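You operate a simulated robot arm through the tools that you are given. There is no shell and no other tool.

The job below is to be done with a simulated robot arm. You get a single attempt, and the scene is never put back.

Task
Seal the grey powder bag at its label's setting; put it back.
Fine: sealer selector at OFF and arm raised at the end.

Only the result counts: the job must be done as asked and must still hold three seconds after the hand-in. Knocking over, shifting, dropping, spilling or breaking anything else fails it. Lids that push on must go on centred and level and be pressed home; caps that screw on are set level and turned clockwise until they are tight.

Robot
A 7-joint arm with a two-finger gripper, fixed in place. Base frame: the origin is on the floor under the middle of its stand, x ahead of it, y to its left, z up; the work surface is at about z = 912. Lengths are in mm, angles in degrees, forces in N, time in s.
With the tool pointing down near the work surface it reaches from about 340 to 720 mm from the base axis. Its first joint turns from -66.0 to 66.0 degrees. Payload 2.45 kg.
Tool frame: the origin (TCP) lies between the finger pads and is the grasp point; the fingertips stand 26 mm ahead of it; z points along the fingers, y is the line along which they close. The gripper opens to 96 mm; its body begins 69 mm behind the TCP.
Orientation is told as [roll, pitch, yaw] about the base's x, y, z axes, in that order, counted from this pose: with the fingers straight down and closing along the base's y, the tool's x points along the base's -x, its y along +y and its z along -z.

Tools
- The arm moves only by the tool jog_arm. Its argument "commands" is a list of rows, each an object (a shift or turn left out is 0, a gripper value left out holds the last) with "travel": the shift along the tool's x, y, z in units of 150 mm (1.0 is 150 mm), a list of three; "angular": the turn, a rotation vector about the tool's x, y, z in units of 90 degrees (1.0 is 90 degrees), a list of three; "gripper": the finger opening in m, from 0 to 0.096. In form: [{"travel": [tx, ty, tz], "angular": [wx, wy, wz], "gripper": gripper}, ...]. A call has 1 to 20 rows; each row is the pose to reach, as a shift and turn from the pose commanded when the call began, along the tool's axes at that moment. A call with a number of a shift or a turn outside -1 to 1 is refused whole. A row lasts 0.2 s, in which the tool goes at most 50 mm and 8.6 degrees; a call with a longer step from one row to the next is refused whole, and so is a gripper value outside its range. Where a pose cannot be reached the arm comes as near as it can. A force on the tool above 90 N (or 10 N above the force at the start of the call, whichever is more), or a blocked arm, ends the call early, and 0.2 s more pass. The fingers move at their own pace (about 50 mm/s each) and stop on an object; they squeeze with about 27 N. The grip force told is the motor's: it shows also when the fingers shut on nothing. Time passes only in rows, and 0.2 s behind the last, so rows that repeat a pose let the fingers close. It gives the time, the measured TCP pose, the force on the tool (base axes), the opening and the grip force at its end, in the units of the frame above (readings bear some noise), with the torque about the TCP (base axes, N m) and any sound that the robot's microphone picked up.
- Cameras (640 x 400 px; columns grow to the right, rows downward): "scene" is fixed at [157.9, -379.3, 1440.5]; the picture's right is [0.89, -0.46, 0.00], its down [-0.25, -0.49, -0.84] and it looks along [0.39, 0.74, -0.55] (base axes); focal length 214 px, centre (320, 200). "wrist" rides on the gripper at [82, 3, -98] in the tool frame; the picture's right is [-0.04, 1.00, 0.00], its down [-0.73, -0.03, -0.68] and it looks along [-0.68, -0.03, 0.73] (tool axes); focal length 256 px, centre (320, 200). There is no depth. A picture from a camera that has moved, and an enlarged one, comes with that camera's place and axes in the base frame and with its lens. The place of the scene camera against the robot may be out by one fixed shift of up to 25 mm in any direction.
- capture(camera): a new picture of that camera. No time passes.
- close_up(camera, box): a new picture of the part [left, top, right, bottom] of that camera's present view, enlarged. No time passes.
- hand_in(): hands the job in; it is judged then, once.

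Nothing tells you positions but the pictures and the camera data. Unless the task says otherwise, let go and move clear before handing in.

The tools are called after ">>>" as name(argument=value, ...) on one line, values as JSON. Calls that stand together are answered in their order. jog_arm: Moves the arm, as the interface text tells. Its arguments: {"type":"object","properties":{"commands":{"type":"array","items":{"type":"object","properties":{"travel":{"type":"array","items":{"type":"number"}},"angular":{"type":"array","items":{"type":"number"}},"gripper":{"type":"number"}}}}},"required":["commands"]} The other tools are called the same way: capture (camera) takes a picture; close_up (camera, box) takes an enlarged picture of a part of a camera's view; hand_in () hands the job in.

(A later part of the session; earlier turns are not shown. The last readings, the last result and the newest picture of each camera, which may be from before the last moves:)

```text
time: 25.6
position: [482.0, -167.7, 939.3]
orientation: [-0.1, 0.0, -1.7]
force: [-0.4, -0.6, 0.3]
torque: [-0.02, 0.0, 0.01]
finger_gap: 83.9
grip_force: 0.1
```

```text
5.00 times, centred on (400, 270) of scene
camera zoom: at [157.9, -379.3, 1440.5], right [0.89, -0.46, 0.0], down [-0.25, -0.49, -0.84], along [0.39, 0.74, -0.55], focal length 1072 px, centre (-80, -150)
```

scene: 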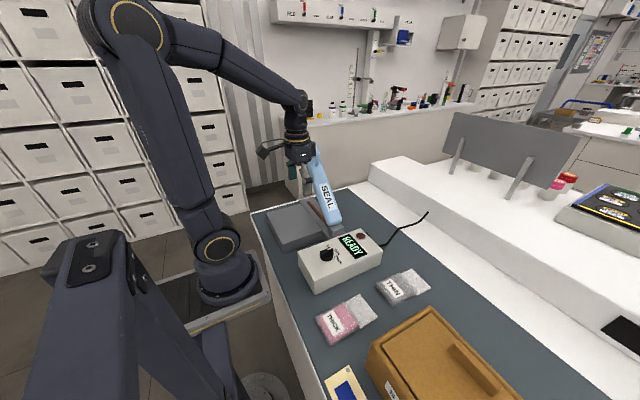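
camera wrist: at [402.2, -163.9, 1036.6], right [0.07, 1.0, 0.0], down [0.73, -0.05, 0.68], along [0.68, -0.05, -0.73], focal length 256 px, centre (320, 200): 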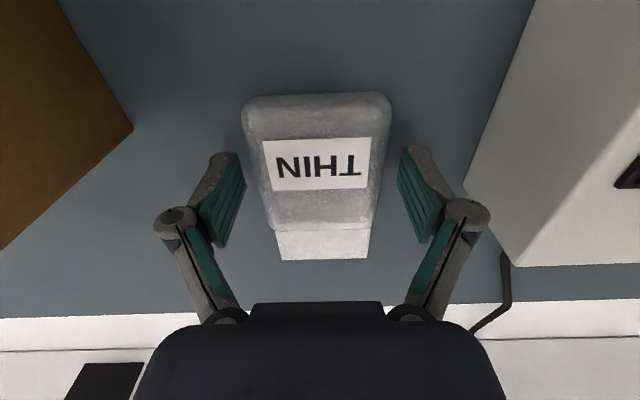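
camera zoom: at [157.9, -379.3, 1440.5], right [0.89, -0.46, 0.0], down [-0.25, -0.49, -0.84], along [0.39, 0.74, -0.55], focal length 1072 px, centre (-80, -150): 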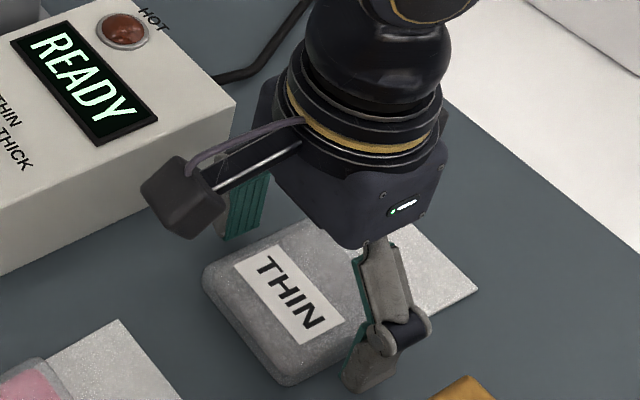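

The tips are at about z 913 with no contact force. Closing again.

>>> jog_arm(commands=[{"travel": [0, -0.005, 0], "gripper": 0.072}, {"travel": [0, -0.005, 0], "gripper": 0.06}, {"travel": [0, -0.005, 0]}, {"travel": [0, -0.005, 0]}])

>>> close_up(camera="wrist", box=[180, 70, 460, 270])

>>> close_up(camera="scene", box=[360, 230, 440, 310])

```text
time: 26.6
position: [482.2, -169.8, 938.2]
orientation: [0.0, 0.0, -1.7]
force: [-0.1, 1.6, 4.4]
torque: [-0.11, 0.09, -0.02]
finger_gap: 69.5
grip_force: 27.3
```

```text
2.00 times, centred on (320, 170) of wrist
camera zoom: at [402.2, -164.8, 1037.0], right [0.07, 1.0, 0.0], down [0.73, -0.05, 0.68], along [0.68, -0.05, -0.73], focal length 512 px, centre (320, 260)
```

zoom: 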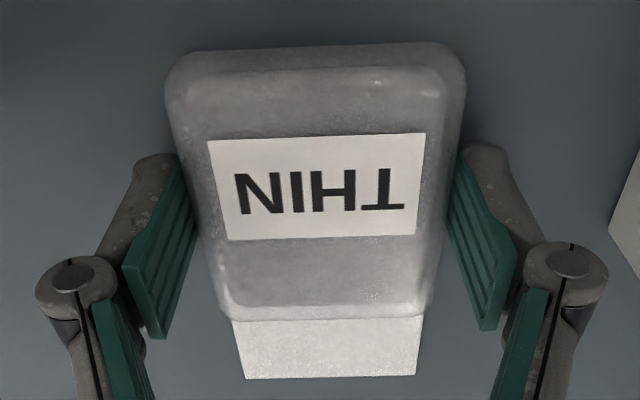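

```text
5.00 times, centred on (400, 270) of scene
camera zoom: at [157.8, -379.3, 1440.6], right [0.89, -0.46, 0.0], down [-0.25, -0.49, -0.84], along [0.39, 0.74, -0.55], focal length 1072 px, centre (-80, -150)
```

zoom: 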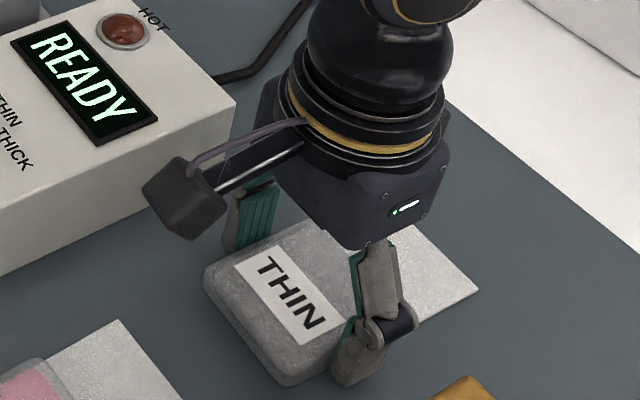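

It is gripped at 69.5 mm again. I'll try a very slow 12 mm lift and watch the gap.

>>> jog_arm(commands=[{"travel": [0, -0.005, 0], "gripper": 0.055}, {"travel": [0, -0.005, -0.01]}, {"travel": [0, -0.005, -0.02]}, {"travel": [0, -0.005, -0.03]}, {"travel": [0, -0.005, -0.04]}])

>>> close_up(camera="scene", box=[360, 230, 440, 310])

```text
time: 27.8
position: [482.0, -171.0, 946.0]
orientation: [0.0, 0.0, -1.6]
force: [-0.3, 0.5, 0.1]
torque: [0.01, 0.01, 0.03]
finger_gap: 69.1
grip_force: 27.0
```

```text
5.00 times, centred on (400, 270) of scene
camera zoom: at [157.9, -379.3, 1440.5], right [0.89, -0.46, 0.0], down [-0.25, -0.49, -0.84], along [0.39, 0.74, -0.55], focal length 1072 px, centre (-80, -150)
```

zoom: 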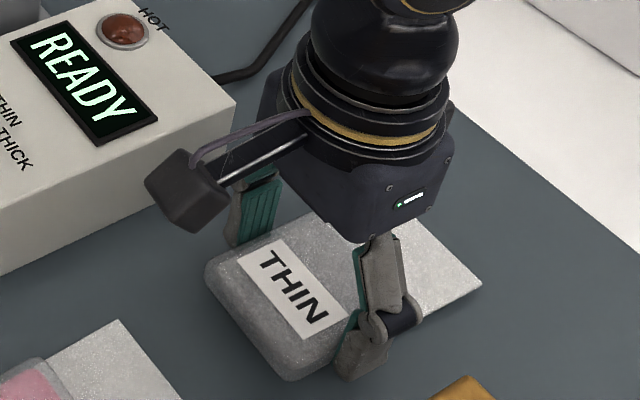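

The gap is holding. I'll compare closely from the wrist and pause to see whether it slips.

>>> jog_arm(commands=[{"travel": [0, 0, 0]}, {"travel": [0, 0, 0]}])

>>> close_up(camera="wrist", box=[180, 70, 460, 270])

>>> close_up(camera="scene", box=[360, 230, 440, 310])

```text
time: 28.4
position: [482.3, -171.3, 945.0]
orientation: [0.0, 0.0, -1.8]
force: [0.6, -0.3, -0.9]
torque: [0.0, -0.02, 0.0]
finger_gap: 69.1
grip_force: 26.8
```

```text
2.00 times, centred on (320, 170) of wrist
camera zoom: at [402.0, -165.6, 1043.0], right [0.07, 1.0, 0.0], down [0.73, -0.05, 0.68], along [0.68, -0.05, -0.73], focal length 512 px, centre (320, 260)
```

zoom: 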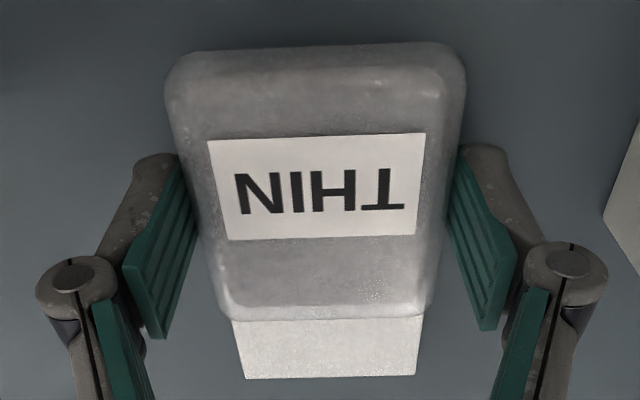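

```text
5.00 times, centred on (400, 270) of scene
camera zoom: at [157.9, -379.3, 1440.5], right [0.89, -0.46, 0.0], down [-0.25, -0.49, -0.84], along [0.39, 0.74, -0.55], focal length 1072 px, centre (-80, -150)
```

zoom: 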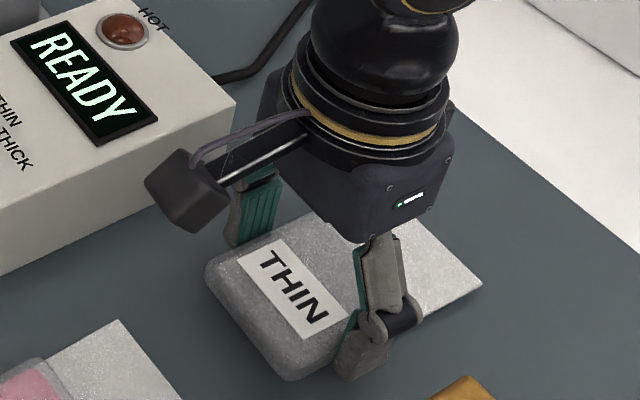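

In the wrist view the bag has not moved relative to the fingers, so it is held. Lifting smoothly now.

>>> jog_arm(commands=[{"travel": [0, 0, -0.02]}, {"travel": [0, 0, -0.05]}, {"travel": [0, 0, -0.1]}, {"travel": [0, 0, -0.17]}, {"travel": [0, 0, -0.25]}, {"travel": [0, 0, -0.34]}, {"travel": [0, 0, -0.44]}, {"travel": [0, 0, -0.54]}, {"travel": [0, 0, -0.64]}, {"travel": [0, 0, -0.74]}, {"travel": [0, 0, -0.84]}, {"travel": [0, 0, -0.92]}, {"travel": [0, 0, -0.98]}, {"travel": [0, 0, -1.0]}, {"travel": [0, 0, -1.0]}])

>>> close_up(camera="wrist", box=[180, 70, 460, 270])

>>> close_up(camera="scene", box=[320, 130, 480, 290])

```text
time: 31.6
position: [482.5, -170.2, 1095.0]
orientation: [0.0, 0.0, -1.7]
force: [-0.3, 0.8, -0.8]
torque: [-0.02, -0.04, -0.01]
finger_gap: 69.0
grip_force: 26.9
```

```text
2.00 times, centred on (320, 170) of wrist
camera zoom: at [402.2, -165.7, 1193.4], right [0.07, 1.0, 0.0], down [0.73, -0.05, 0.68], along [0.68, -0.05, -0.73], focal length 512 px, centre (320, 260)
```

zoom: 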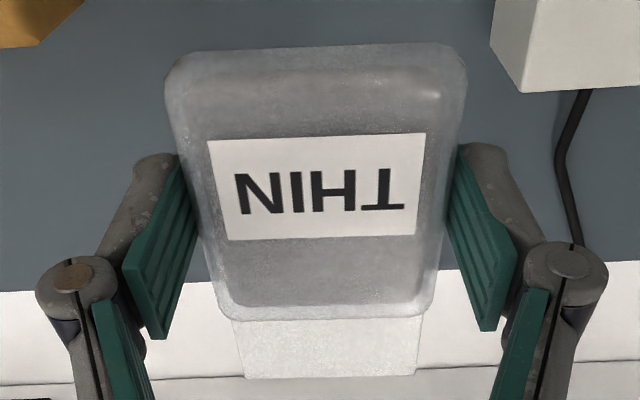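

```text
2.50 times, centred on (400, 210) of scene
camera zoom: at [157.9, -379.3, 1440.5], right [0.89, -0.46, 0.0], down [-0.25, -0.49, -0.84], along [0.39, 0.74, -0.55], focal length 536 px, centre (120, 175)
```

zoom: 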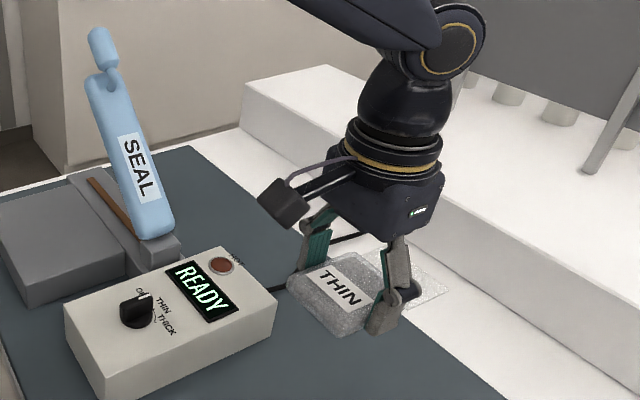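

The bag is firmly held and level. Its flap starts about 53 mm ahead of the TCP and ends about 100 mm ahead. I'll carry it high over the lever, come down beyond the handle on the +y side and slide in under the lever, first going up and retracting.

>>> jog_arm(commands=[{"travel": [0.02, 0, -0.03]}, {"travel": [0.06, 0, -0.08], "angular": [0, 0, -0.005]}, {"travel": [0.12, 0, -0.15], "angular": [0, 0, -0.01]}, {"travel": [0.2, 0, -0.24], "angular": [0, 0, -0.015]}, {"travel": [0.28, 0, -0.34], "angular": [0, 0, -0.019]}, {"travel": [0.36, 0, -0.44], "angular": [0, 0, -0.019]}, {"travel": [0.44, 0, -0.54], "angular": [0, 0, -0.019]}, {"travel": [0.52, 0, -0.64], "angular": [0, 0, -0.019]}, {"travel": [0.6, 0, -0.74], "angular": [0, 0, -0.019]}, {"travel": [0.68, 0, -0.83], "angular": [0, 0, -0.019]}, {"travel": [0.75, 0, -0.91], "angular": [0, 0, -0.019]}, {"travel": [0.8, 0, -0.96], "angular": [0, 0, -0.019]}, {"travel": [0.83, 0, -0.99], "angular": [0, 0, -0.019]}, {"travel": [0.84, 0, -1.0], "angular": [0, 0, -0.019]}, {"travel": [0.84, 0, -1.0], "angular": [0, 0, -0.019]}])

>>> jog_arm(commands=[{"travel": [0, 0.02, -0.03]}, {"travel": [0, 0.06, -0.08]}, {"travel": [0, 0.12, -0.15]}, {"travel": [0, 0.2, -0.23]}, {"travel": [0, 0.3, -0.31]}, {"travel": [0, 0.4, -0.36]}, {"travel": [0, 0.5, -0.38]}, {"travel": [0, 0.6, -0.38]}, {"travel": [0, 0.7, -0.38]}, {"travel": [0, 0.8, -0.38]}, {"travel": [0, 0.88, -0.38]}, {"travel": [0, 0.94, -0.38]}, {"travel": [0, 0.98, -0.38]}, {"travel": [0, 1.0, -0.38]}, {"travel": [0, 1.0, -0.38]}])

>>> capture(camera="wrist")

>>> capture(camera="scene")

```text
time: 34.8
position: [357.1, -166.6, 1244.9]
orientation: [0.0, -0.1, 0.0]
force: [0.5, 0.0, -1.3]
torque: [-0.01, 0.03, 0.0]
finger_gap: 69.2
grip_force: 27.0
```

```text
time: 38.0
position: [356.0, -17.4, 1302.2]
orientation: [0.1, 0.0, 0.0]
force: [0.0, -0.1, -0.9]
torque: [-0.02, 0.03, -0.01]
finger_gap: 69.3
grip_force: 26.9
```

```text
taken
camera wrist: at [276.3, -14.3, 1399.9], right [0.04, 1.0, 0.0], down [0.73, -0.03, 0.68], along [0.68, -0.03, -0.73], focal length 256 px, centre (320, 200)
```

wrist: 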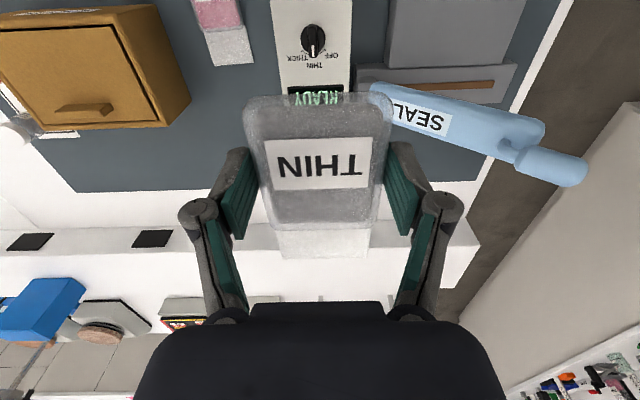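

```text
taken
```

scene: 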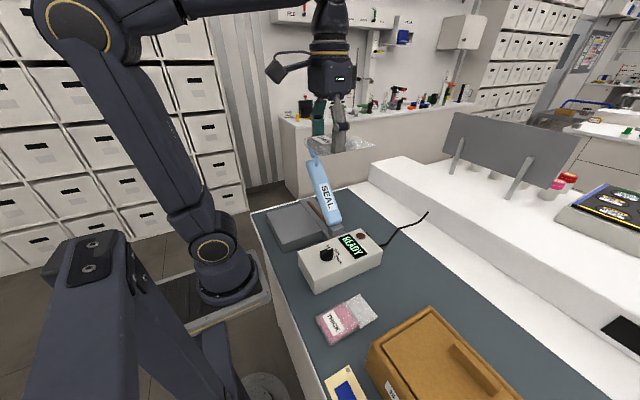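

The bag stays at z ≈ 1276, well above the handle at about (436, 211, 1190). I'll carry on across to y ≈ 300.

>>> jog_arm(commands=[{"travel": [0, 0.02, 0]}, {"travel": [0, 0.06, 0]}, {"travel": [0, 0.12, 0]}, {"travel": [0, 0.2, 0]}, {"travel": [0, 0.3, 0]}, {"travel": [0, 0.4, 0]}, {"travel": [0, 0.5, 0]}, {"travel": [0, 0.6, 0]}, {"travel": [0, 0.7, 0]}, {"travel": [0, 0.8, 0]}, {"travel": [0, 0.88, 0]}, {"travel": [0, 0.94, 0]}, {"travel": [0, 0.98, 0]}, {"travel": [0, 1.0, 0]}, {"travel": [0, 1.0, 0]}])

>>> jog_arm(commands=[{"travel": [0, 0.02, 0]}, {"travel": [0, 0.06, 0]}, {"travel": [0, 0.12, 0]}, {"travel": [0, 0.2, 0]}, {"travel": [0, 0.3, 0]}, {"travel": [0, 0.4, 0]}, {"travel": [0, 0.5, 0]}, {"travel": [0, 0.6, 0]}, {"travel": [0, 0.7, 0]}, {"travel": [0, 0.8, 0]}, {"travel": [0, 0.88, 0]}, {"travel": [0, 0.94, 0]}, {"travel": [0, 0.98, 0]}, {"travel": [0, 1.0, 0]}, {"travel": [0, 1.0, 0]}])

>>> capture(camera="wrist")

>>> capture(camera="scene")

```text
time: 41.2
position: [357.6, 133.0, 1301.8]
orientation: [-0.1, 0.0, 0.0]
force: [0.9, 0.1, -1.2]
torque: [0.0, -0.02, 0.0]
finger_gap: 69.1
grip_force: 27.3
```

```text
time: 44.4
position: [357.1, 282.5, 1301.8]
orientation: [0.1, 0.0, 0.0]
force: [-0.3, 0.8, -0.7]
torque: [-0.02, 0.01, 0.01]
finger_gap: 69.2
grip_force: 26.7
```

```text
taken
camera wrist: at [276.1, 285.7, 1399.7], right [0.04, 1.0, 0.0], down [0.73, -0.03, 0.68], along [0.68, -0.03, -0.73], focal length 256 px, centre (320, 200)
```

wrist: 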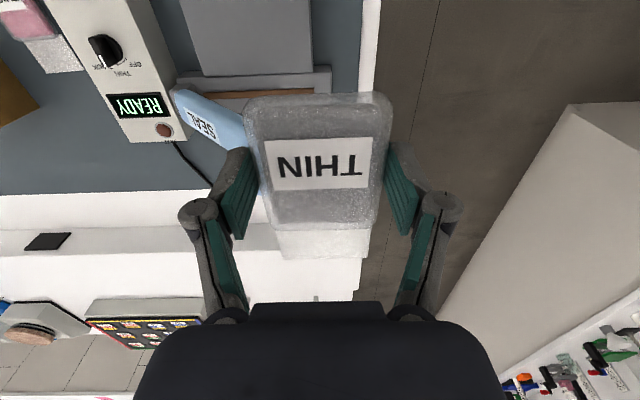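

```text
taken
```

scene: 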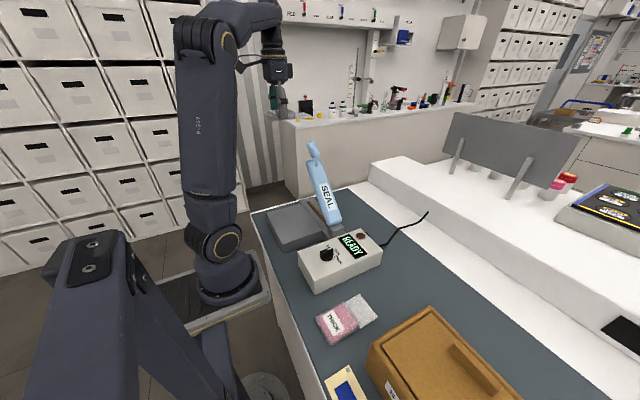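

I'm clear past the handle. I'll move a little further in +y and descend beside the sealer.

>>> jog_arm(commands=[{"travel": [0, 0.03, 0]}, {"travel": [0, 0.08, 0.02]}, {"travel": [0, 0.12, 0.06]}, {"travel": [0, 0.15, 0.12]}, {"travel": [0, 0.15, 0.2]}, {"travel": [0, 0.15, 0.3]}, {"travel": [0, 0.15, 0.4]}, {"travel": [0, 0.15, 0.5]}, {"travel": [0, 0.15, 0.6]}, {"travel": [0, 0.15, 0.7]}, {"travel": [0, 0.15, 0.8]}, {"travel": [0, 0.15, 0.88]}, {"travel": [0, 0.15, 0.95]}, {"travel": [0, 0.15, 1.0]}, {"travel": [0, 0.15, 1.0]}])

>>> jog_arm(commands=[{"travel": [0, 0, 0.02]}, {"travel": [0, 0, 0.06]}, {"travel": [0, 0, 0.12]}, {"travel": [0, 0, 0.2]}, {"travel": [0, 0, 0.3]}, {"travel": [0, 0, 0.4]}, {"travel": [0, 0, 0.5]}, {"travel": [0, 0, 0.6]}, {"travel": [0, 0, 0.7]}, {"travel": [0, 0, 0.8]}, {"travel": [0, 0, 0.88]}, {"travel": [0, 0, 0.94]}, {"travel": [0, 0, 0.97]}, {"travel": [0, 0, 0.97]}])

>>> capture(camera="wrist")

>>> capture(camera="scene")

>>> close_up(camera="scene", box=[230, 130, 370, 260])

```text
time: 47.6
position: [356.9, 305.0, 1151.1]
orientation: [0.1, 0.0, 0.0]
force: [0.3, -0.2, -0.5]
torque: [-0.04, 0.02, -0.02]
finger_gap: 69.3
grip_force: 26.9
```

```text
time: 50.6
position: [357.4, 304.8, 1007.3]
orientation: [0.0, 0.0, 0.0]
force: [-0.4, 0.4, -0.4]
torque: [-0.02, 0.02, -0.01]
finger_gap: 69.1
grip_force: 27.1
```

```text
taken
camera wrist: at [276.7, 308.3, 1104.0], right [0.04, 1.0, 0.0], down [0.73, -0.03, 0.68], along [0.68, -0.03, -0.73], focal length 256 px, centre (320, 200)
```

wrist: 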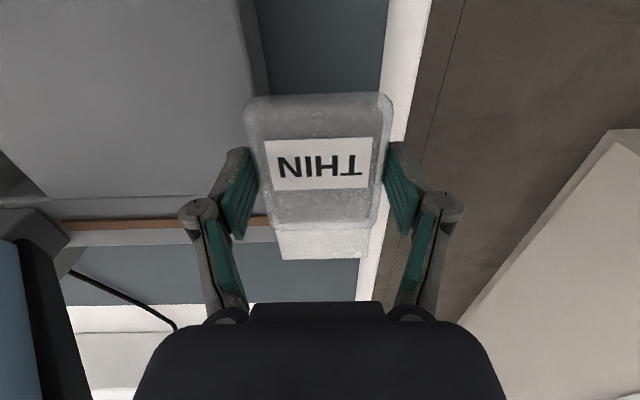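

```text
taken
```

scene: 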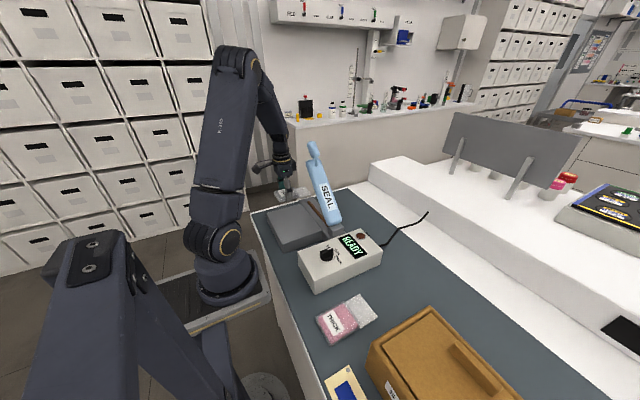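

```text
3.08 times, centred on (300, 195) of scene
camera zoom: at [157.9, -379.3, 1440.5], right [0.89, -0.46, 0.0], down [-0.25, -0.49, -0.84], along [0.39, 0.74, -0.55], focal length 660 px, centre (382, 215)
```

zoom: 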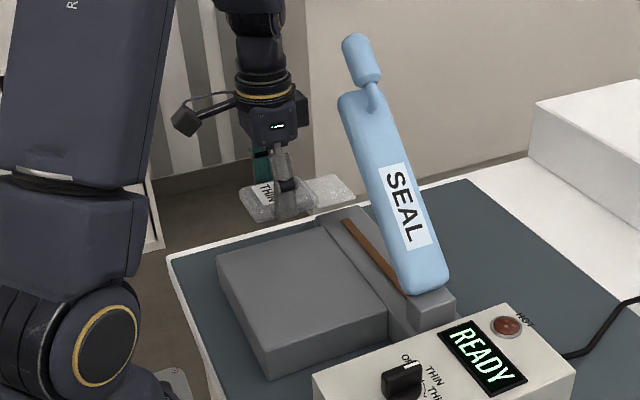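

The bag sits beyond the lever at z ≈ 981 and the lever underside is well above that path. I'll slide -y to y ≈ 177 under the raised lever.

>>> jog_arm(commands=[{"travel": [0.004, -0.02, 0]}, {"travel": [0.008, -0.06, 0]}, {"travel": [0.008, -0.12, 0]}, {"travel": [0.008, -0.2, 0]}, {"travel": [0.008, -0.3, 0]}, {"travel": [0.008, -0.4, 0]}, {"travel": [0.008, -0.5, 0]}, {"travel": [0.008, -0.6, 0]}, {"travel": [0.008, -0.7, 0]}, {"travel": [0.008, -0.78, 0]}, {"travel": [0.008, -0.83, 0]}, {"travel": [0.008, -0.853, 0]}, {"travel": [0.008, -0.853, 0]}])

>>> capture(camera="wrist")

>>> close_up(camera="scene", box=[230, 130, 370, 260])

```text
time: 53.4
position: [355.3, 176.8, 1006.5]
orientation: [0.1, 0.0, -0.1]
force: [0.5, 0.3, 0.4]
torque: [0.01, 0.01, -0.03]
finger_gap: 69.1
grip_force: 26.8
```

```text
taken
camera wrist: at [275.3, 179.9, 1104.4], right [0.04, 1.0, 0.0], down [0.73, -0.03, 0.68], along [0.68, -0.03, -0.73], focal length 256 px, centre (320, 200)
```

wrist: 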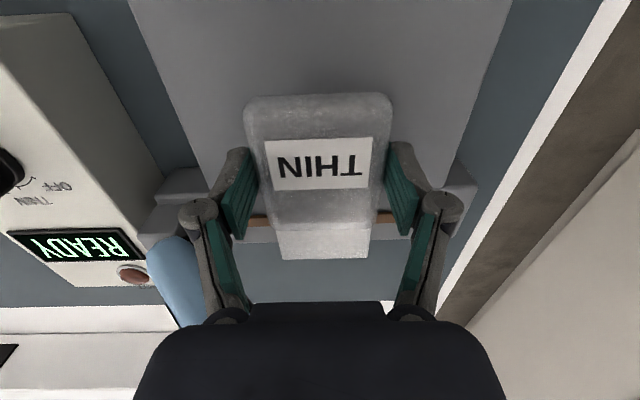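

```text
3.08 times, centred on (300, 195) of scene
camera zoom: at [157.9, -379.3, 1440.5], right [0.89, -0.46, 0.0], down [-0.25, -0.49, -0.84], along [0.39, 0.74, -0.55], focal length 660 px, centre (382, 215)
```

zoom: 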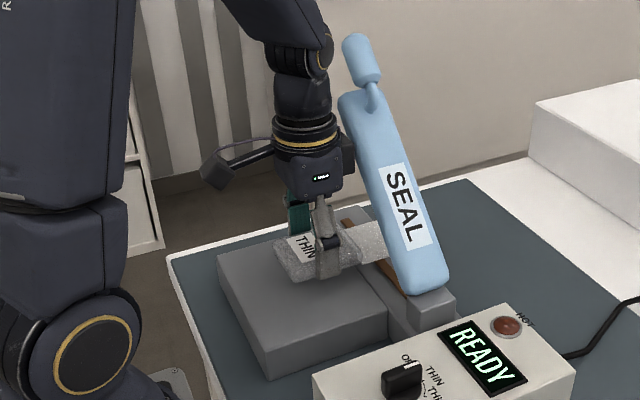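

The bag is over the platform, and my projection puts the strip mid-flap once it is lowered. Lowering in small steps now.

>>> jog_arm(commands=[{"travel": [0, 0, 0.03]}, {"travel": [0, 0, 0.06]}, {"travel": [0, 0, 0.09]}, {"travel": [0, 0, 0.115]}, {"travel": [0, 0, 0.13]}, {"travel": [0, 0, 0.14]}, {"travel": [0, 0, 0.14]}])

>>> close_up(camera="scene", box=[260, 170, 360, 250])

>>> close_up(camera="wrist", box=[140, 60, 500, 290])

```text
time: 55.0
position: [355.6, 177.1, 985.2]
orientation: [-0.1, 0.0, 0.1]
force: [-0.2, 0.5, -0.7]
torque: [-0.02, -0.01, -0.03]
finger_gap: 69.3
grip_force: 26.7
```

```text
5.00 times, centred on (310, 210) of scene
camera zoom: at [157.9, -379.3, 1440.5], right [0.89, -0.46, 0.0], down [-0.25, -0.49, -0.84], along [0.39, 0.74, -0.55], focal length 1072 px, centre (370, 150)
```

zoom: 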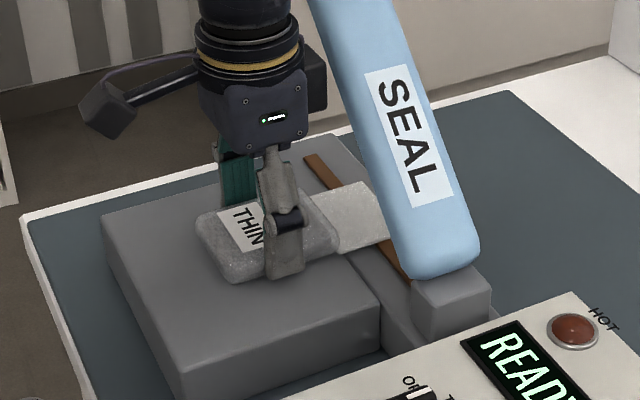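

```text
1.74 times, centred on (320, 175) of wrist
camera zoom: at [275.2, 180.0, 1083.4], right [0.04, 1.0, 0.0], down [0.73, -0.03, 0.68], along [0.68, -0.03, -0.73], focal length 445 px, centre (320, 244)
```

zoom: 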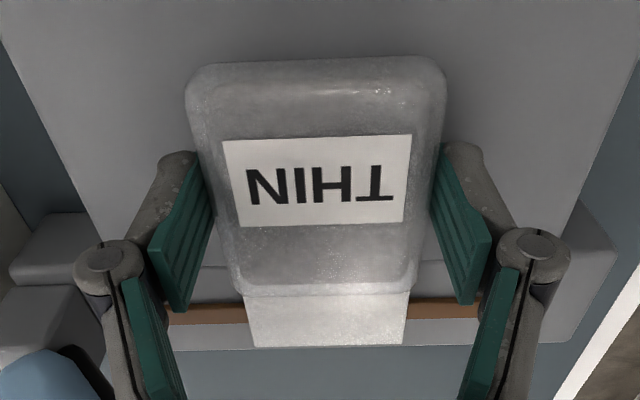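

Still no contact at TCP z 985. I'll keep stepping down about 1.5 mm at a time until contact.

>>> jog_arm(commands=[{"travel": [0, 0, 0.007]}, {"travel": [0, 0, 0.013]}, {"travel": [0, 0, 0.013]}])

>>> jog_arm(commands=[{"travel": [0, 0, 0.007]}, {"travel": [0, 0, 0.01]}, {"travel": [0, 0, 0.01]}])

```text
time: 55.8
position: [355.9, 177.2, 983.3]
orientation: [-0.1, 0.0, 0.0]
force: [-0.2, 0.4, -1.4]
torque: [0.01, -0.04, -0.03]
finger_gap: 69.2
grip_force: 26.8
```

```text
time: 56.6
position: [355.0, 176.6, 982.9]
orientation: [0.0, -0.1, 0.0]
force: [-1.4, -1.5, 14.2]
torque: [0.01, 0.03, -0.02]
finger_gap: 69.1
grip_force: 27.2
```

Contact at TCP z ≈ 982.9, with 14 N upward. I'll ease off about 1 mm, open, and check that the bag rests properly.

>>> jog_arm(commands=[{"travel": [0, 0, -0.008]}, {"travel": [0, 0, -0.008]}, {"travel": [0, 0, -0.008], "gripper": 0.075}, {"travel": [0, 0, -0.008], "gripper": 0.086}, {"travel": [0, 0, -0.008], "gripper": 0.086}])

>>> close_up(camera="wrist", box=[140, 60, 500, 290])

>>> close_up(camera="scene", box=[260, 170, 360, 250])

```text
time: 57.8
position: [356.3, 177.5, 983.3]
orientation: [0.0, -0.1, 0.1]
force: [0.2, 0.1, -0.3]
torque: [-0.01, 0.0, 0.0]
finger_gap: 85.9
grip_force: 0.1
```

```text
1.74 times, centred on (320, 175) of wrist
camera zoom: at [275.1, 180.3, 1081.4], right [0.04, 1.0, 0.0], down [0.73, -0.03, 0.68], along [0.68, -0.03, -0.73], focal length 445 px, centre (320, 244)
```

zoom: 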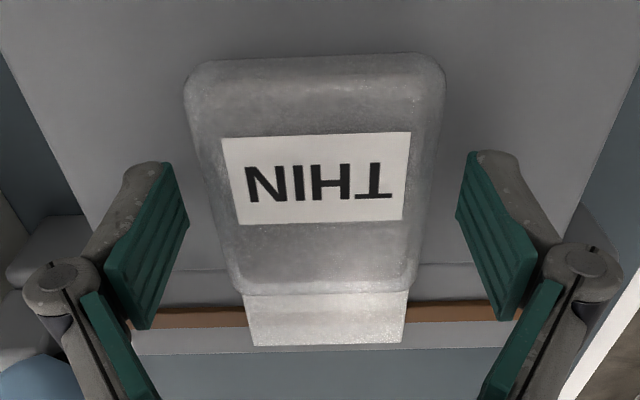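

```text
5.00 times, centred on (310, 210) of scene
camera zoom: at [157.9, -379.3, 1440.5], right [0.89, -0.46, 0.0], down [-0.25, -0.49, -0.84], along [0.39, 0.74, -0.55], focal length 1072 px, centre (370, 150)
```

zoom: 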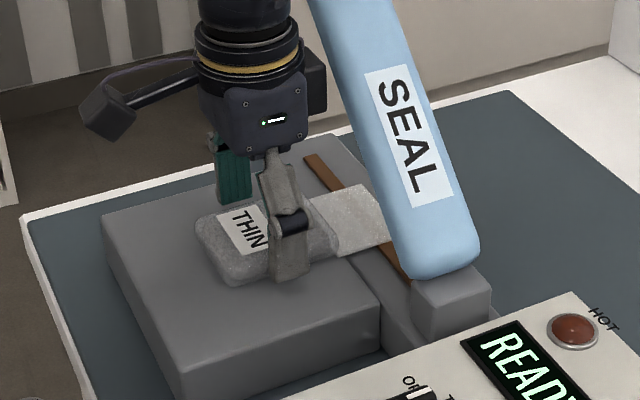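

The bag rests on the platform with its flap across the strip. I'll lift the hand straight up, clear of it.

>>> jog_arm(commands=[{"travel": [0, 0, -0.04]}, {"travel": [0, 0, -0.1]}, {"travel": [0, 0, -0.2]}, {"travel": [0, 0, -0.35]}, {"travel": [0, 0, -0.5]}, {"travel": [0, 0, -0.7]}, {"travel": [0.05, 0, -0.85]}, {"travel": [0.1, 0, -1.0]}, {"travel": [0.1, 0, -1.0]}])

>>> capture(camera="wrist")

>>> close_up(camera="scene", box=[255, 130, 355, 250])

```text
time: 59.8
position: [340.2, 177.5, 1133.6]
orientation: [0.0, 0.0, 0.0]
force: [0.2, -0.4, -0.7]
torque: [-0.01, -0.03, 0.0]
finger_gap: 85.8
grip_force: 0.1
```

```text
taken
camera wrist: at [259.9, 180.7, 1231.8], right [0.04, 1.0, 0.0], down [0.73, -0.03, 0.68], along [0.68, -0.03, -0.73], focal length 256 px, centre (320, 200)
```

wrist: 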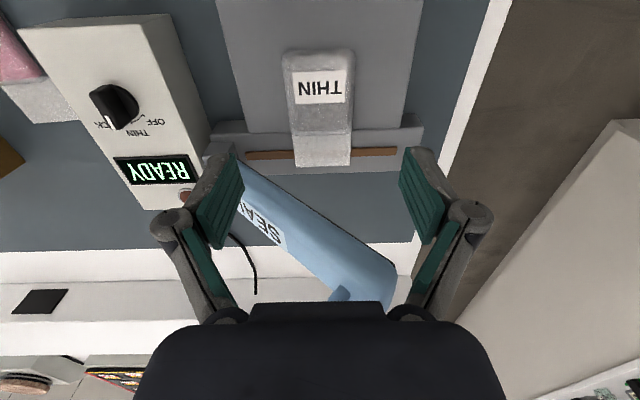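

```text
3.33 times, centred on (305, 190) of scene
camera zoom: at [157.9, -379.3, 1440.5], right [0.89, -0.46, 0.0], down [-0.25, -0.49, -0.84], along [0.39, 0.74, -0.55], focal length 715 px, centre (370, 233)
```

zoom: 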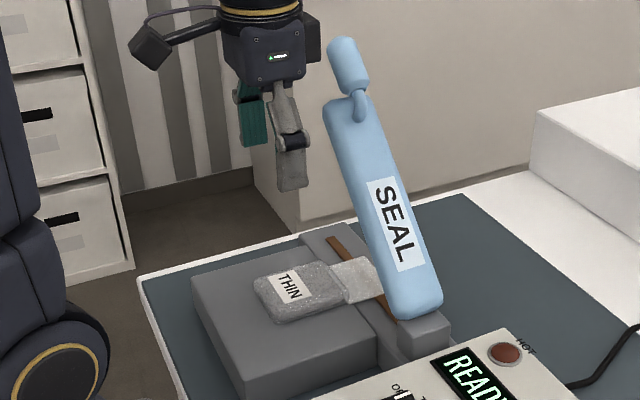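

The bag is lying properly with its flap over the strip. Next I'll rise for a clear look at the lever handle.

>>> jog_arm(commands=[{"travel": [0, 0.05, -0.2]}, {"travel": [0, 0.1, -0.4]}, {"travel": [0, 0.15, -0.6]}, {"travel": [0, 0.2, -0.8]}, {"travel": [0, 0.2, -1.0]}, {"travel": [0, 0.2, -1.0]}])

>>> capture(camera="wrist")

>>> close_up(camera="wrist", box=[230, 80, 410, 290])

```text
time: 61.2
position: [339.9, 207.1, 1285.0]
orientation: [0.0, -0.1, 0.1]
force: [-0.4, 0.3, -0.3]
torque: [-0.02, -0.01, -0.01]
finger_gap: 86.4
grip_force: 0.1
```

```text
taken
camera wrist: at [259.2, 210.2, 1382.1], right [0.04, 1.0, 0.0], down [0.73, -0.03, 0.68], along [0.68, -0.03, -0.73], focal length 256 px, centre (320, 200)
```

wrist: 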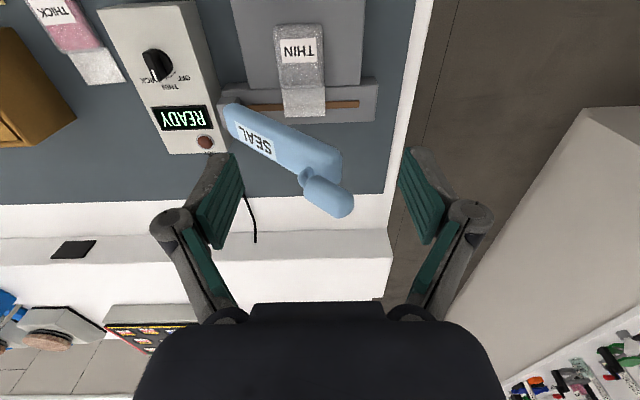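

```text
1.90 times, centred on (320, 185) of wrist
camera zoom: at [259.2, 210.2, 1382.1], right [0.04, 1.0, 0.0], down [0.73, -0.03, 0.68], along [0.68, -0.03, -0.73], focal length 488 px, centre (320, 229)
```

zoom: 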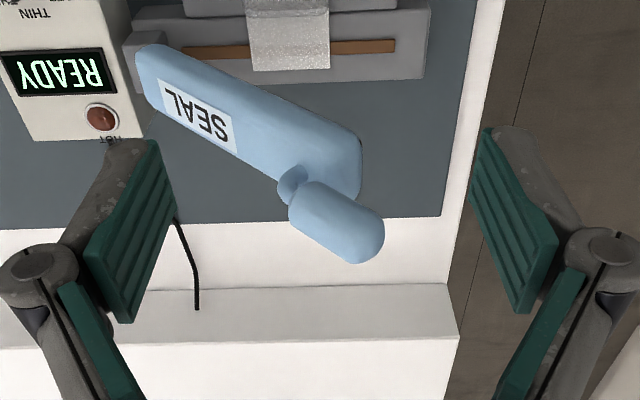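

The handle centre is at (436, 212, 1188), a capsule about 32 mm across and parallel to the lever, which is raised about 43°. I'll rotate the gripper 90° so it closes along x and move above the handle.

>>> jog_arm(commands=[{"travel": [-0.05, 0, 0], "angular": [0, 0, -0.08], "gripper": 0.062}, {"travel": [-0.1, 0, 0], "angular": [0, 0, -0.165]}, {"travel": [-0.16, 0.01, 0], "angular": [0, 0, -0.25]}, {"travel": [-0.22, 0.01, 0], "angular": [0, 0, -0.335]}, {"travel": [-0.28, 0.02, 0], "angular": [0, 0, -0.42]}, {"travel": [-0.34, 0.02, 0], "angular": [0, 0, -0.505]}, {"travel": [-0.4, 0.02, 0], "angular": [0, 0, -0.59]}, {"travel": [-0.46, 0.03, 0], "angular": [0, 0, -0.675]}, {"travel": [-0.52, 0.03, 0], "angular": [0, 0, -0.76]}, {"travel": [-0.58, 0.033, 0], "angular": [0, 0, -0.845]}, {"travel": [-0.62, 0.033, 0], "angular": [0, 0, -0.93]}, {"travel": [-0.64, 0.033, 0], "angular": [0, 0, -1.0]}, {"travel": [-0.64, 0.033, 0], "angular": [0, 0, -1.0]}])

>>> capture(camera="wrist")

>>> capture(camera="scene")

```text
time: 64.0
position: [436.7, 212.8, 1283.8]
orientation: [0.0, -0.1, 90.1]
force: [0.2, 0.0, -0.8]
torque: [0.02, 0.02, -0.01]
finger_gap: 62.2
grip_force: 0.0
```

```text
taken
camera wrist: at [434.6, 130.6, 1381.2], right [-1.0, 0.04, 0.0], down [0.03, 0.73, 0.68], along [0.03, 0.68, -0.73], focal length 256 px, centre (320, 200)
```

wrist: 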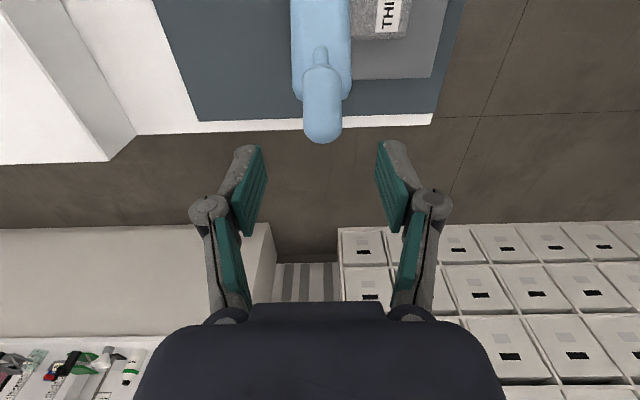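

```text
taken
```

scene: 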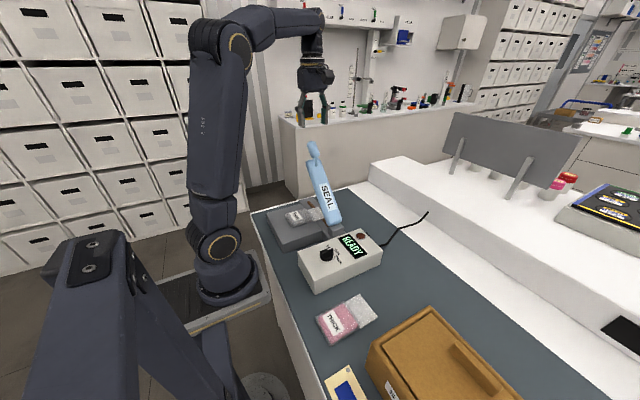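

The handle is centred right under the gripper at about (436.7, 210, 1188). I'll descend so the pads straddle it and then close.

>>> jog_arm(commands=[{"travel": [0.01, 0, 0.12]}, {"travel": [0.01, 0, 0.26]}, {"travel": [0.01, 0, 0.4]}, {"travel": [0.01, 0, 0.5]}, {"travel": [0.01, 0, 0.56]}, {"travel": [0.01, 0, 0.585]}, {"travel": [0.01, 0, 0.585]}])

>>> capture(camera="wrist")

>>> close_up(camera="scene", box=[265, 90, 365, 250])

```text
time: 65.6
position: [436.2, 212.3, 1195.5]
orientation: [0.1, 0.0, 90.0]
force: [-0.5, -0.3, 0.4]
torque: [0.01, 0.03, -0.01]
finger_gap: 62.2
grip_force: 0.1
```

```text
taken
camera wrist: at [434.1, 129.3, 1293.0], right [-1.0, 0.04, 0.0], down [0.03, 0.73, 0.68], along [0.03, 0.68, -0.73], focal length 256 px, centre (320, 200)
```

wrist: 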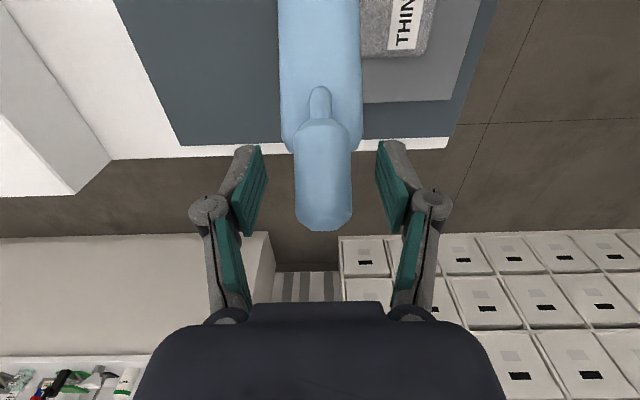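

```text
2.50 times, centred on (315, 170) of scene
camera zoom: at [157.9, -379.3, 1440.5], right [0.89, -0.46, 0.0], down [-0.25, -0.49, -0.84], along [0.39, 0.74, -0.55], focal length 536 px, centre (332, 275)
```

zoom: 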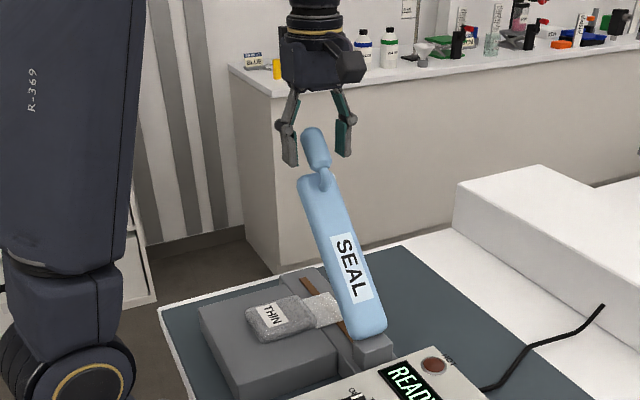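

The pads straddle the handle. Closing on it now.

>>> jog_arm(commands=[{"travel": [0, 0, 0], "gripper": 0.04}, {"travel": [0, 0, 0], "gripper": 0.02}, {"travel": [0, 0, 0]}, {"travel": [0, 0, 0]}])

>>> capture(camera="wrist")

```text
time: 66.6
position: [435.1, 212.4, 1194.9]
orientation: [0.2, 0.0, 90.1]
force: [-11.9, 0.4, 0.3]
torque: [-0.22, 0.37, -0.13]
finger_gap: 29.0
grip_force: 44.8
```

```text
taken
camera wrist: at [433.2, 129.7, 1293.2], right [-1.0, 0.04, 0.0], down [0.03, 0.73, 0.68], along [0.02, 0.68, -0.73], focal length 256 px, centre (320, 200)
```

wrist: 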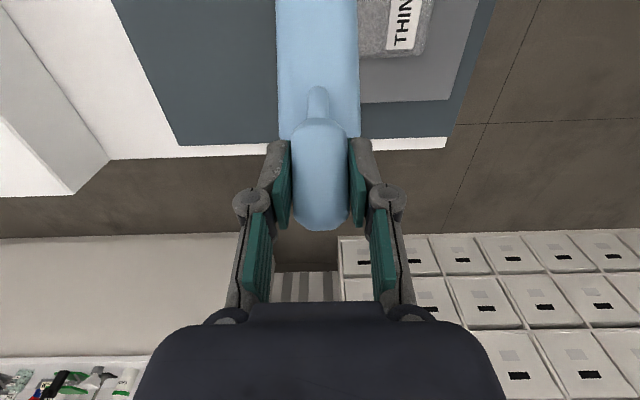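

The handle is gripped (29 mm) with a slight side pull toward -x, so I'll relieve that. I'll start lowering with a small first step along an arc about a hinge estimated at (y 65, z 970), and use the forces to refine it.

>>> jog_arm(commands=[{"travel": [0, 0.012, 0]}, {"travel": [-0.026, 0.012, 0.018]}, {"travel": [-0.052, 0.012, 0.037]}, {"travel": [-0.079, 0.012, 0.056]}, {"travel": [-0.079, 0.012, 0.056]}])

>>> close_up(camera="scene", box=[265, 90, 365, 250])

```text
time: 67.8
position: [435.1, 222.1, 1187.0]
orientation: [0.0, 0.1, 90.0]
force: [-3.6, -4.4, 1.1]
torque: [-1.27, -0.03, -0.02]
finger_gap: 29.1
grip_force: 45.0
```

```text
2.50 times, centred on (315, 170) of scene
camera zoom: at [157.8, -379.5, 1440.5], right [0.89, -0.46, 0.0], down [-0.25, -0.49, -0.84], along [0.39, 0.74, -0.55], focal length 536 px, centre (332, 275)
```

zoom: 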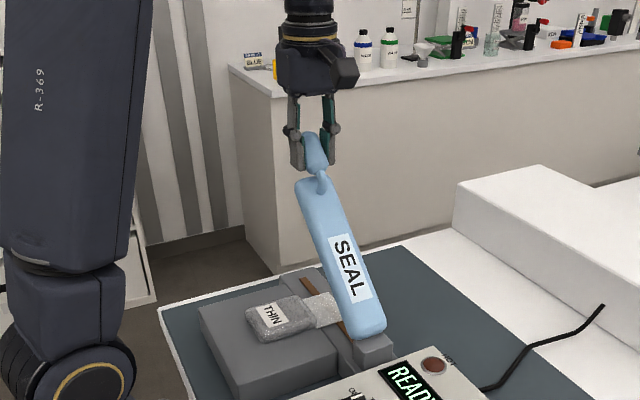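

The handle moves along the arc with only about 5 N, and the torque comes from the grip resisting rotation. I'll keep lowering and tilt the tool along with the lever.

>>> jog_arm(commands=[{"travel": [-0.035, 0, 0.026], "angular": [0, 0.033, 0]}, {"travel": [-0.069, 0, 0.053], "angular": [0, 0.067, 0]}, {"travel": [-0.141, 0, 0.115], "angular": [0, 0.1, 0]}, {"travel": [-0.208, 0, 0.18], "angular": [0, 0.133, 0]}, {"travel": [-0.273, 0, 0.248], "angular": [0, 0.167, 0]}, {"travel": [-0.273, 0, 0.248], "angular": [0, 0.167, 0]}])

>>> close_up(camera="scene", box=[265, 90, 365, 250])

```text
time: 69.2
position: [435.5, 262.9, 1149.6]
orientation: [0.2, 15.4, 90.1]
force: [-5.0, -17.9, -20.8]
torque: [0.69, 0.08, -0.12]
finger_gap: 28.9
grip_force: 44.9
```

```text
2.50 times, centred on (315, 170) of scene
camera zoom: at [158.0, -379.8, 1440.4], right [0.89, -0.46, 0.0], down [-0.25, -0.49, -0.84], along [0.39, 0.74, -0.55], focal length 536 px, centre (332, 275)
```

zoom: 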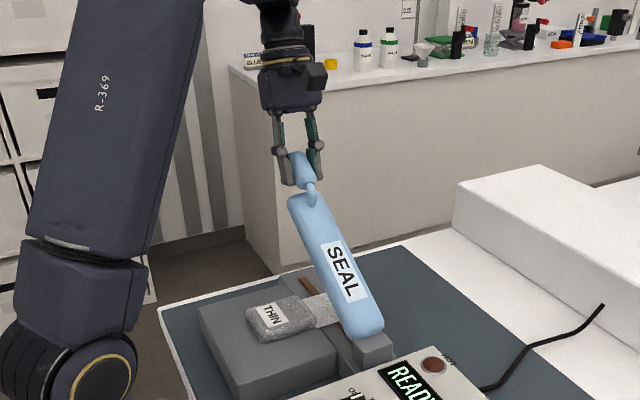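

The force points inward, so my assumed radius is a few mm too large. I'll correct the hinge to about (y 58, z 977) and continue to a lever rotation of about 26°.

>>> jog_arm(commands=[{"travel": [-0.032, 0, 0.035], "angular": [0, 0.017, 0]}, {"travel": [-0.064, 0, 0.07], "angular": [0, 0.033, 0]}, {"travel": [-0.111, 0, 0.11], "angular": [0, 0.055, 0]}, {"travel": [-0.159, 0, 0.15], "angular": [0, 0.078, 0]}, {"travel": [-0.204, 0, 0.194], "angular": [0, 0.1, 0]}, {"travel": [-0.248, 0, 0.237], "angular": [0, 0.122, 0]}, {"travel": [-0.248, 0, 0.237], "angular": [0, 0.122, 0]}])

>>> close_up(camera="scene", box=[265, 90, 365, 250])

```text
time: 70.8
position: [434.7, 292.5, 1105.1]
orientation: [-0.1, 25.8, 90.0]
force: [4.4, 18.2, 8.5]
torque: [-0.12, -0.19, 0.17]
finger_gap: 29.0
grip_force: 45.0
```

```text
2.50 times, centred on (315, 170) of scene
camera zoom: at [157.9, -378.8, 1440.7], right [0.89, -0.46, 0.0], down [-0.25, -0.49, -0.84], along [0.39, 0.74, -0.55], focal length 536 px, centre (332, 275)
```

zoom: 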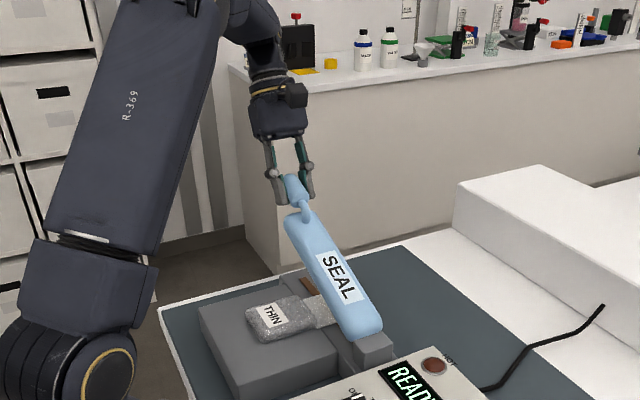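

The force now points about 20 N outward, so I'll ease out by about 2 mm and continue to around 34° in small steps.

>>> jog_arm(commands=[{"travel": [-0.0076, 0, -0.0104], "angular": [0, 0, 0]}, {"travel": [-0.058, 0, 0.0265], "angular": [0, 0.022, 0]}, {"travel": [-0.107, 0, 0.066], "angular": [0, 0.044, 0]}, {"travel": [-0.155, 0, 0.106], "angular": [0, 0.067, 0]}, {"travel": [-0.201, 0, 0.148], "angular": [0, 0.089, 0]}, {"travel": [-0.201, 0, 0.148], "angular": [0, 0.089, 0]}])

>>> close_up(camera="scene", box=[265, 130, 385, 280])

```text
time: 72.2
position: [435.1, 308.2, 1073.1]
orientation: [-0.1, 34.0, 89.9]
force: [6.6, 16.1, 4.2]
torque: [0.26, -0.11, 0.25]
finger_gap: 29.0
grip_force: 45.3
```

```text
2.67 times, centred on (325, 205) of scene
camera zoom: at [158.1, -378.9, 1440.7], right [0.89, -0.46, 0.0], down [-0.25, -0.49, -0.84], along [0.39, 0.74, -0.55], focal length 572 px, centre (307, 187)
```

zoom: 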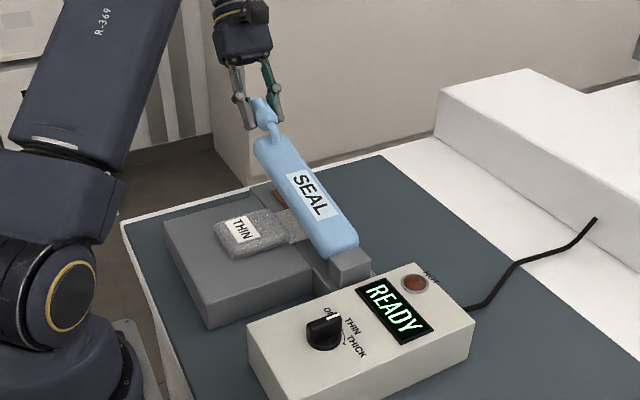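

Still a little outward force. I'll adjust and keep lowering to about 38°, watching for contact with the flap.

>>> jog_arm(commands=[{"travel": [-0.0066, 0, -0.0093], "angular": [0, 0, 0]}, {"travel": [-0.03, 0, 0.008], "angular": [0, 0.011, 0]}, {"travel": [-0.059, 0, 0.0254], "angular": [0, 0.022, 0]}, {"travel": [-0.085, 0, 0.044], "angular": [0, 0.033, 0]}, {"travel": [-0.11, 0, 0.0632], "angular": [0, 0.044, 0]}, {"travel": [-0.11, 0, 0.0632], "angular": [0, 0.044, 0]}])

>>> close_up(camera="scene", box=[265, 130, 385, 280])

```text
time: 73.6
position: [436.7, 314.6, 1056.6]
orientation: [0.2, 38.3, 89.9]
force: [-0.5, -22.8, -10.8]
torque: [0.43, 0.06, -0.17]
finger_gap: 29.0
grip_force: 44.8
```

```text
2.67 times, centred on (325, 205) of scene
camera zoom: at [158.0, -379.9, 1440.4], right [0.89, -0.46, 0.0], down [-0.25, -0.49, -0.84], along [0.39, 0.74, -0.55], focal length 572 px, centre (307, 187)
```

zoom: 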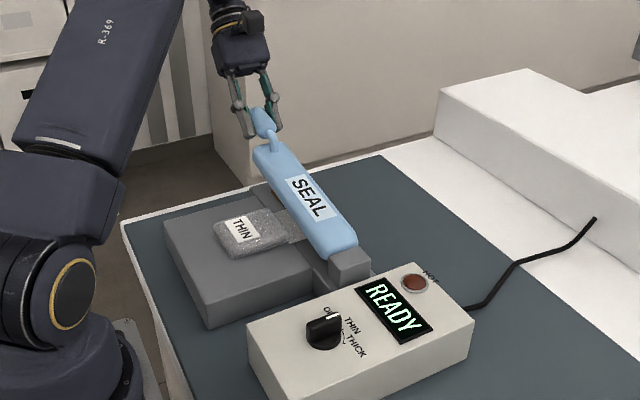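

That overshot slightly outward, and the radius about that hinge is effectively 270 mm. I'll continue down in 1° steps.

>>> jog_arm(commands=[{"travel": [0.0062, 0, 0.0083], "angular": [0, 0, 0]}, {"travel": [-0.0196, 0, 0.0262], "angular": [0, 0.011, 0]}, {"travel": [-0.0448, 0, 0.0454], "angular": [0, 0.022, 0]}, {"travel": [-0.069, 0, 0.0645], "angular": [0, 0.033, 0]}, {"travel": [-0.069, 0, 0.0645], "angular": [0, 0.033, 0]}])

>>> close_up(camera="scene", box=[265, 130, 385, 280])

```text
time: 74.8
position: [435.8, 319.3, 1042.3]
orientation: [0.1, 40.9, 90.1]
force: [-1.3, -12.2, 1.6]
torque: [-1.21, -0.03, -0.01]
finger_gap: 29.0
grip_force: 45.3
```

```text
2.67 times, centred on (325, 205) of scene
camera zoom: at [157.8, -379.7, 1440.5], right [0.89, -0.46, 0.0], down [-0.25, -0.49, -0.84], along [0.39, 0.74, -0.55], focal length 572 px, centre (307, 187)
```

zoom: 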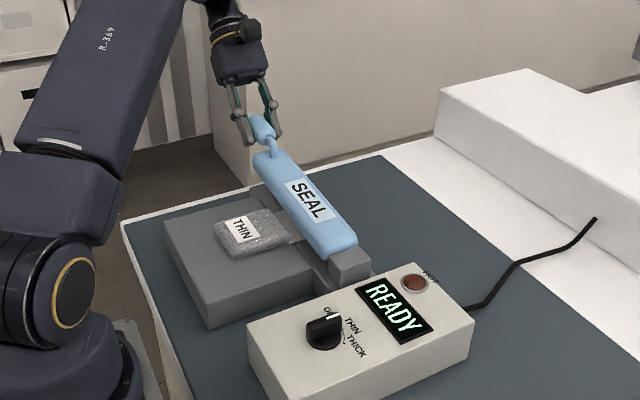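

It is still moving freely. I'll go another 1.5° and check for contact.

>>> jog_arm(commands=[{"travel": [-0.018, 0, 0.016], "angular": [0, 0.014, 0]}, {"travel": [-0.0356, 0, 0.0318], "angular": [0, 0.028, 0]}, {"travel": [-0.0356, 0, 0.0318], "angular": [0, 0.028, 0]}])

>>> close_up(camera="scene", box=[265, 130, 385, 280])

```text
time: 75.6
position: [435.8, 321.1, 1034.6]
orientation: [0.1, 43.2, 90.1]
force: [1.7, 0.1, -7.4]
torque: [1.49, 0.04, 0.06]
finger_gap: 28.6
grip_force: 45.2
```

```text
2.67 times, centred on (325, 205) of scene
camera zoom: at [158.1, -379.3, 1440.5], right [0.89, -0.46, 0.0], down [-0.25, -0.49, -0.84], along [0.39, 0.74, -0.55], focal length 572 px, centre (307, 187)
```

zoom: 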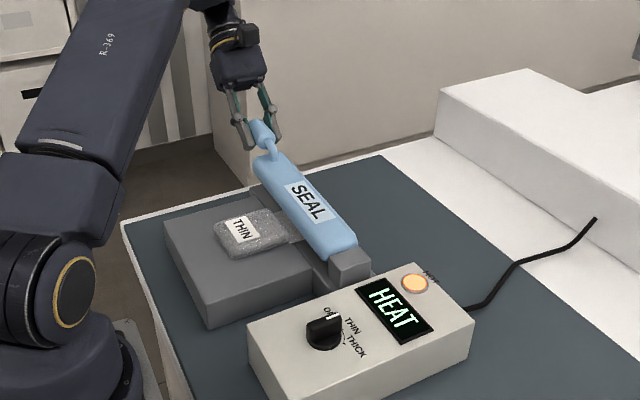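

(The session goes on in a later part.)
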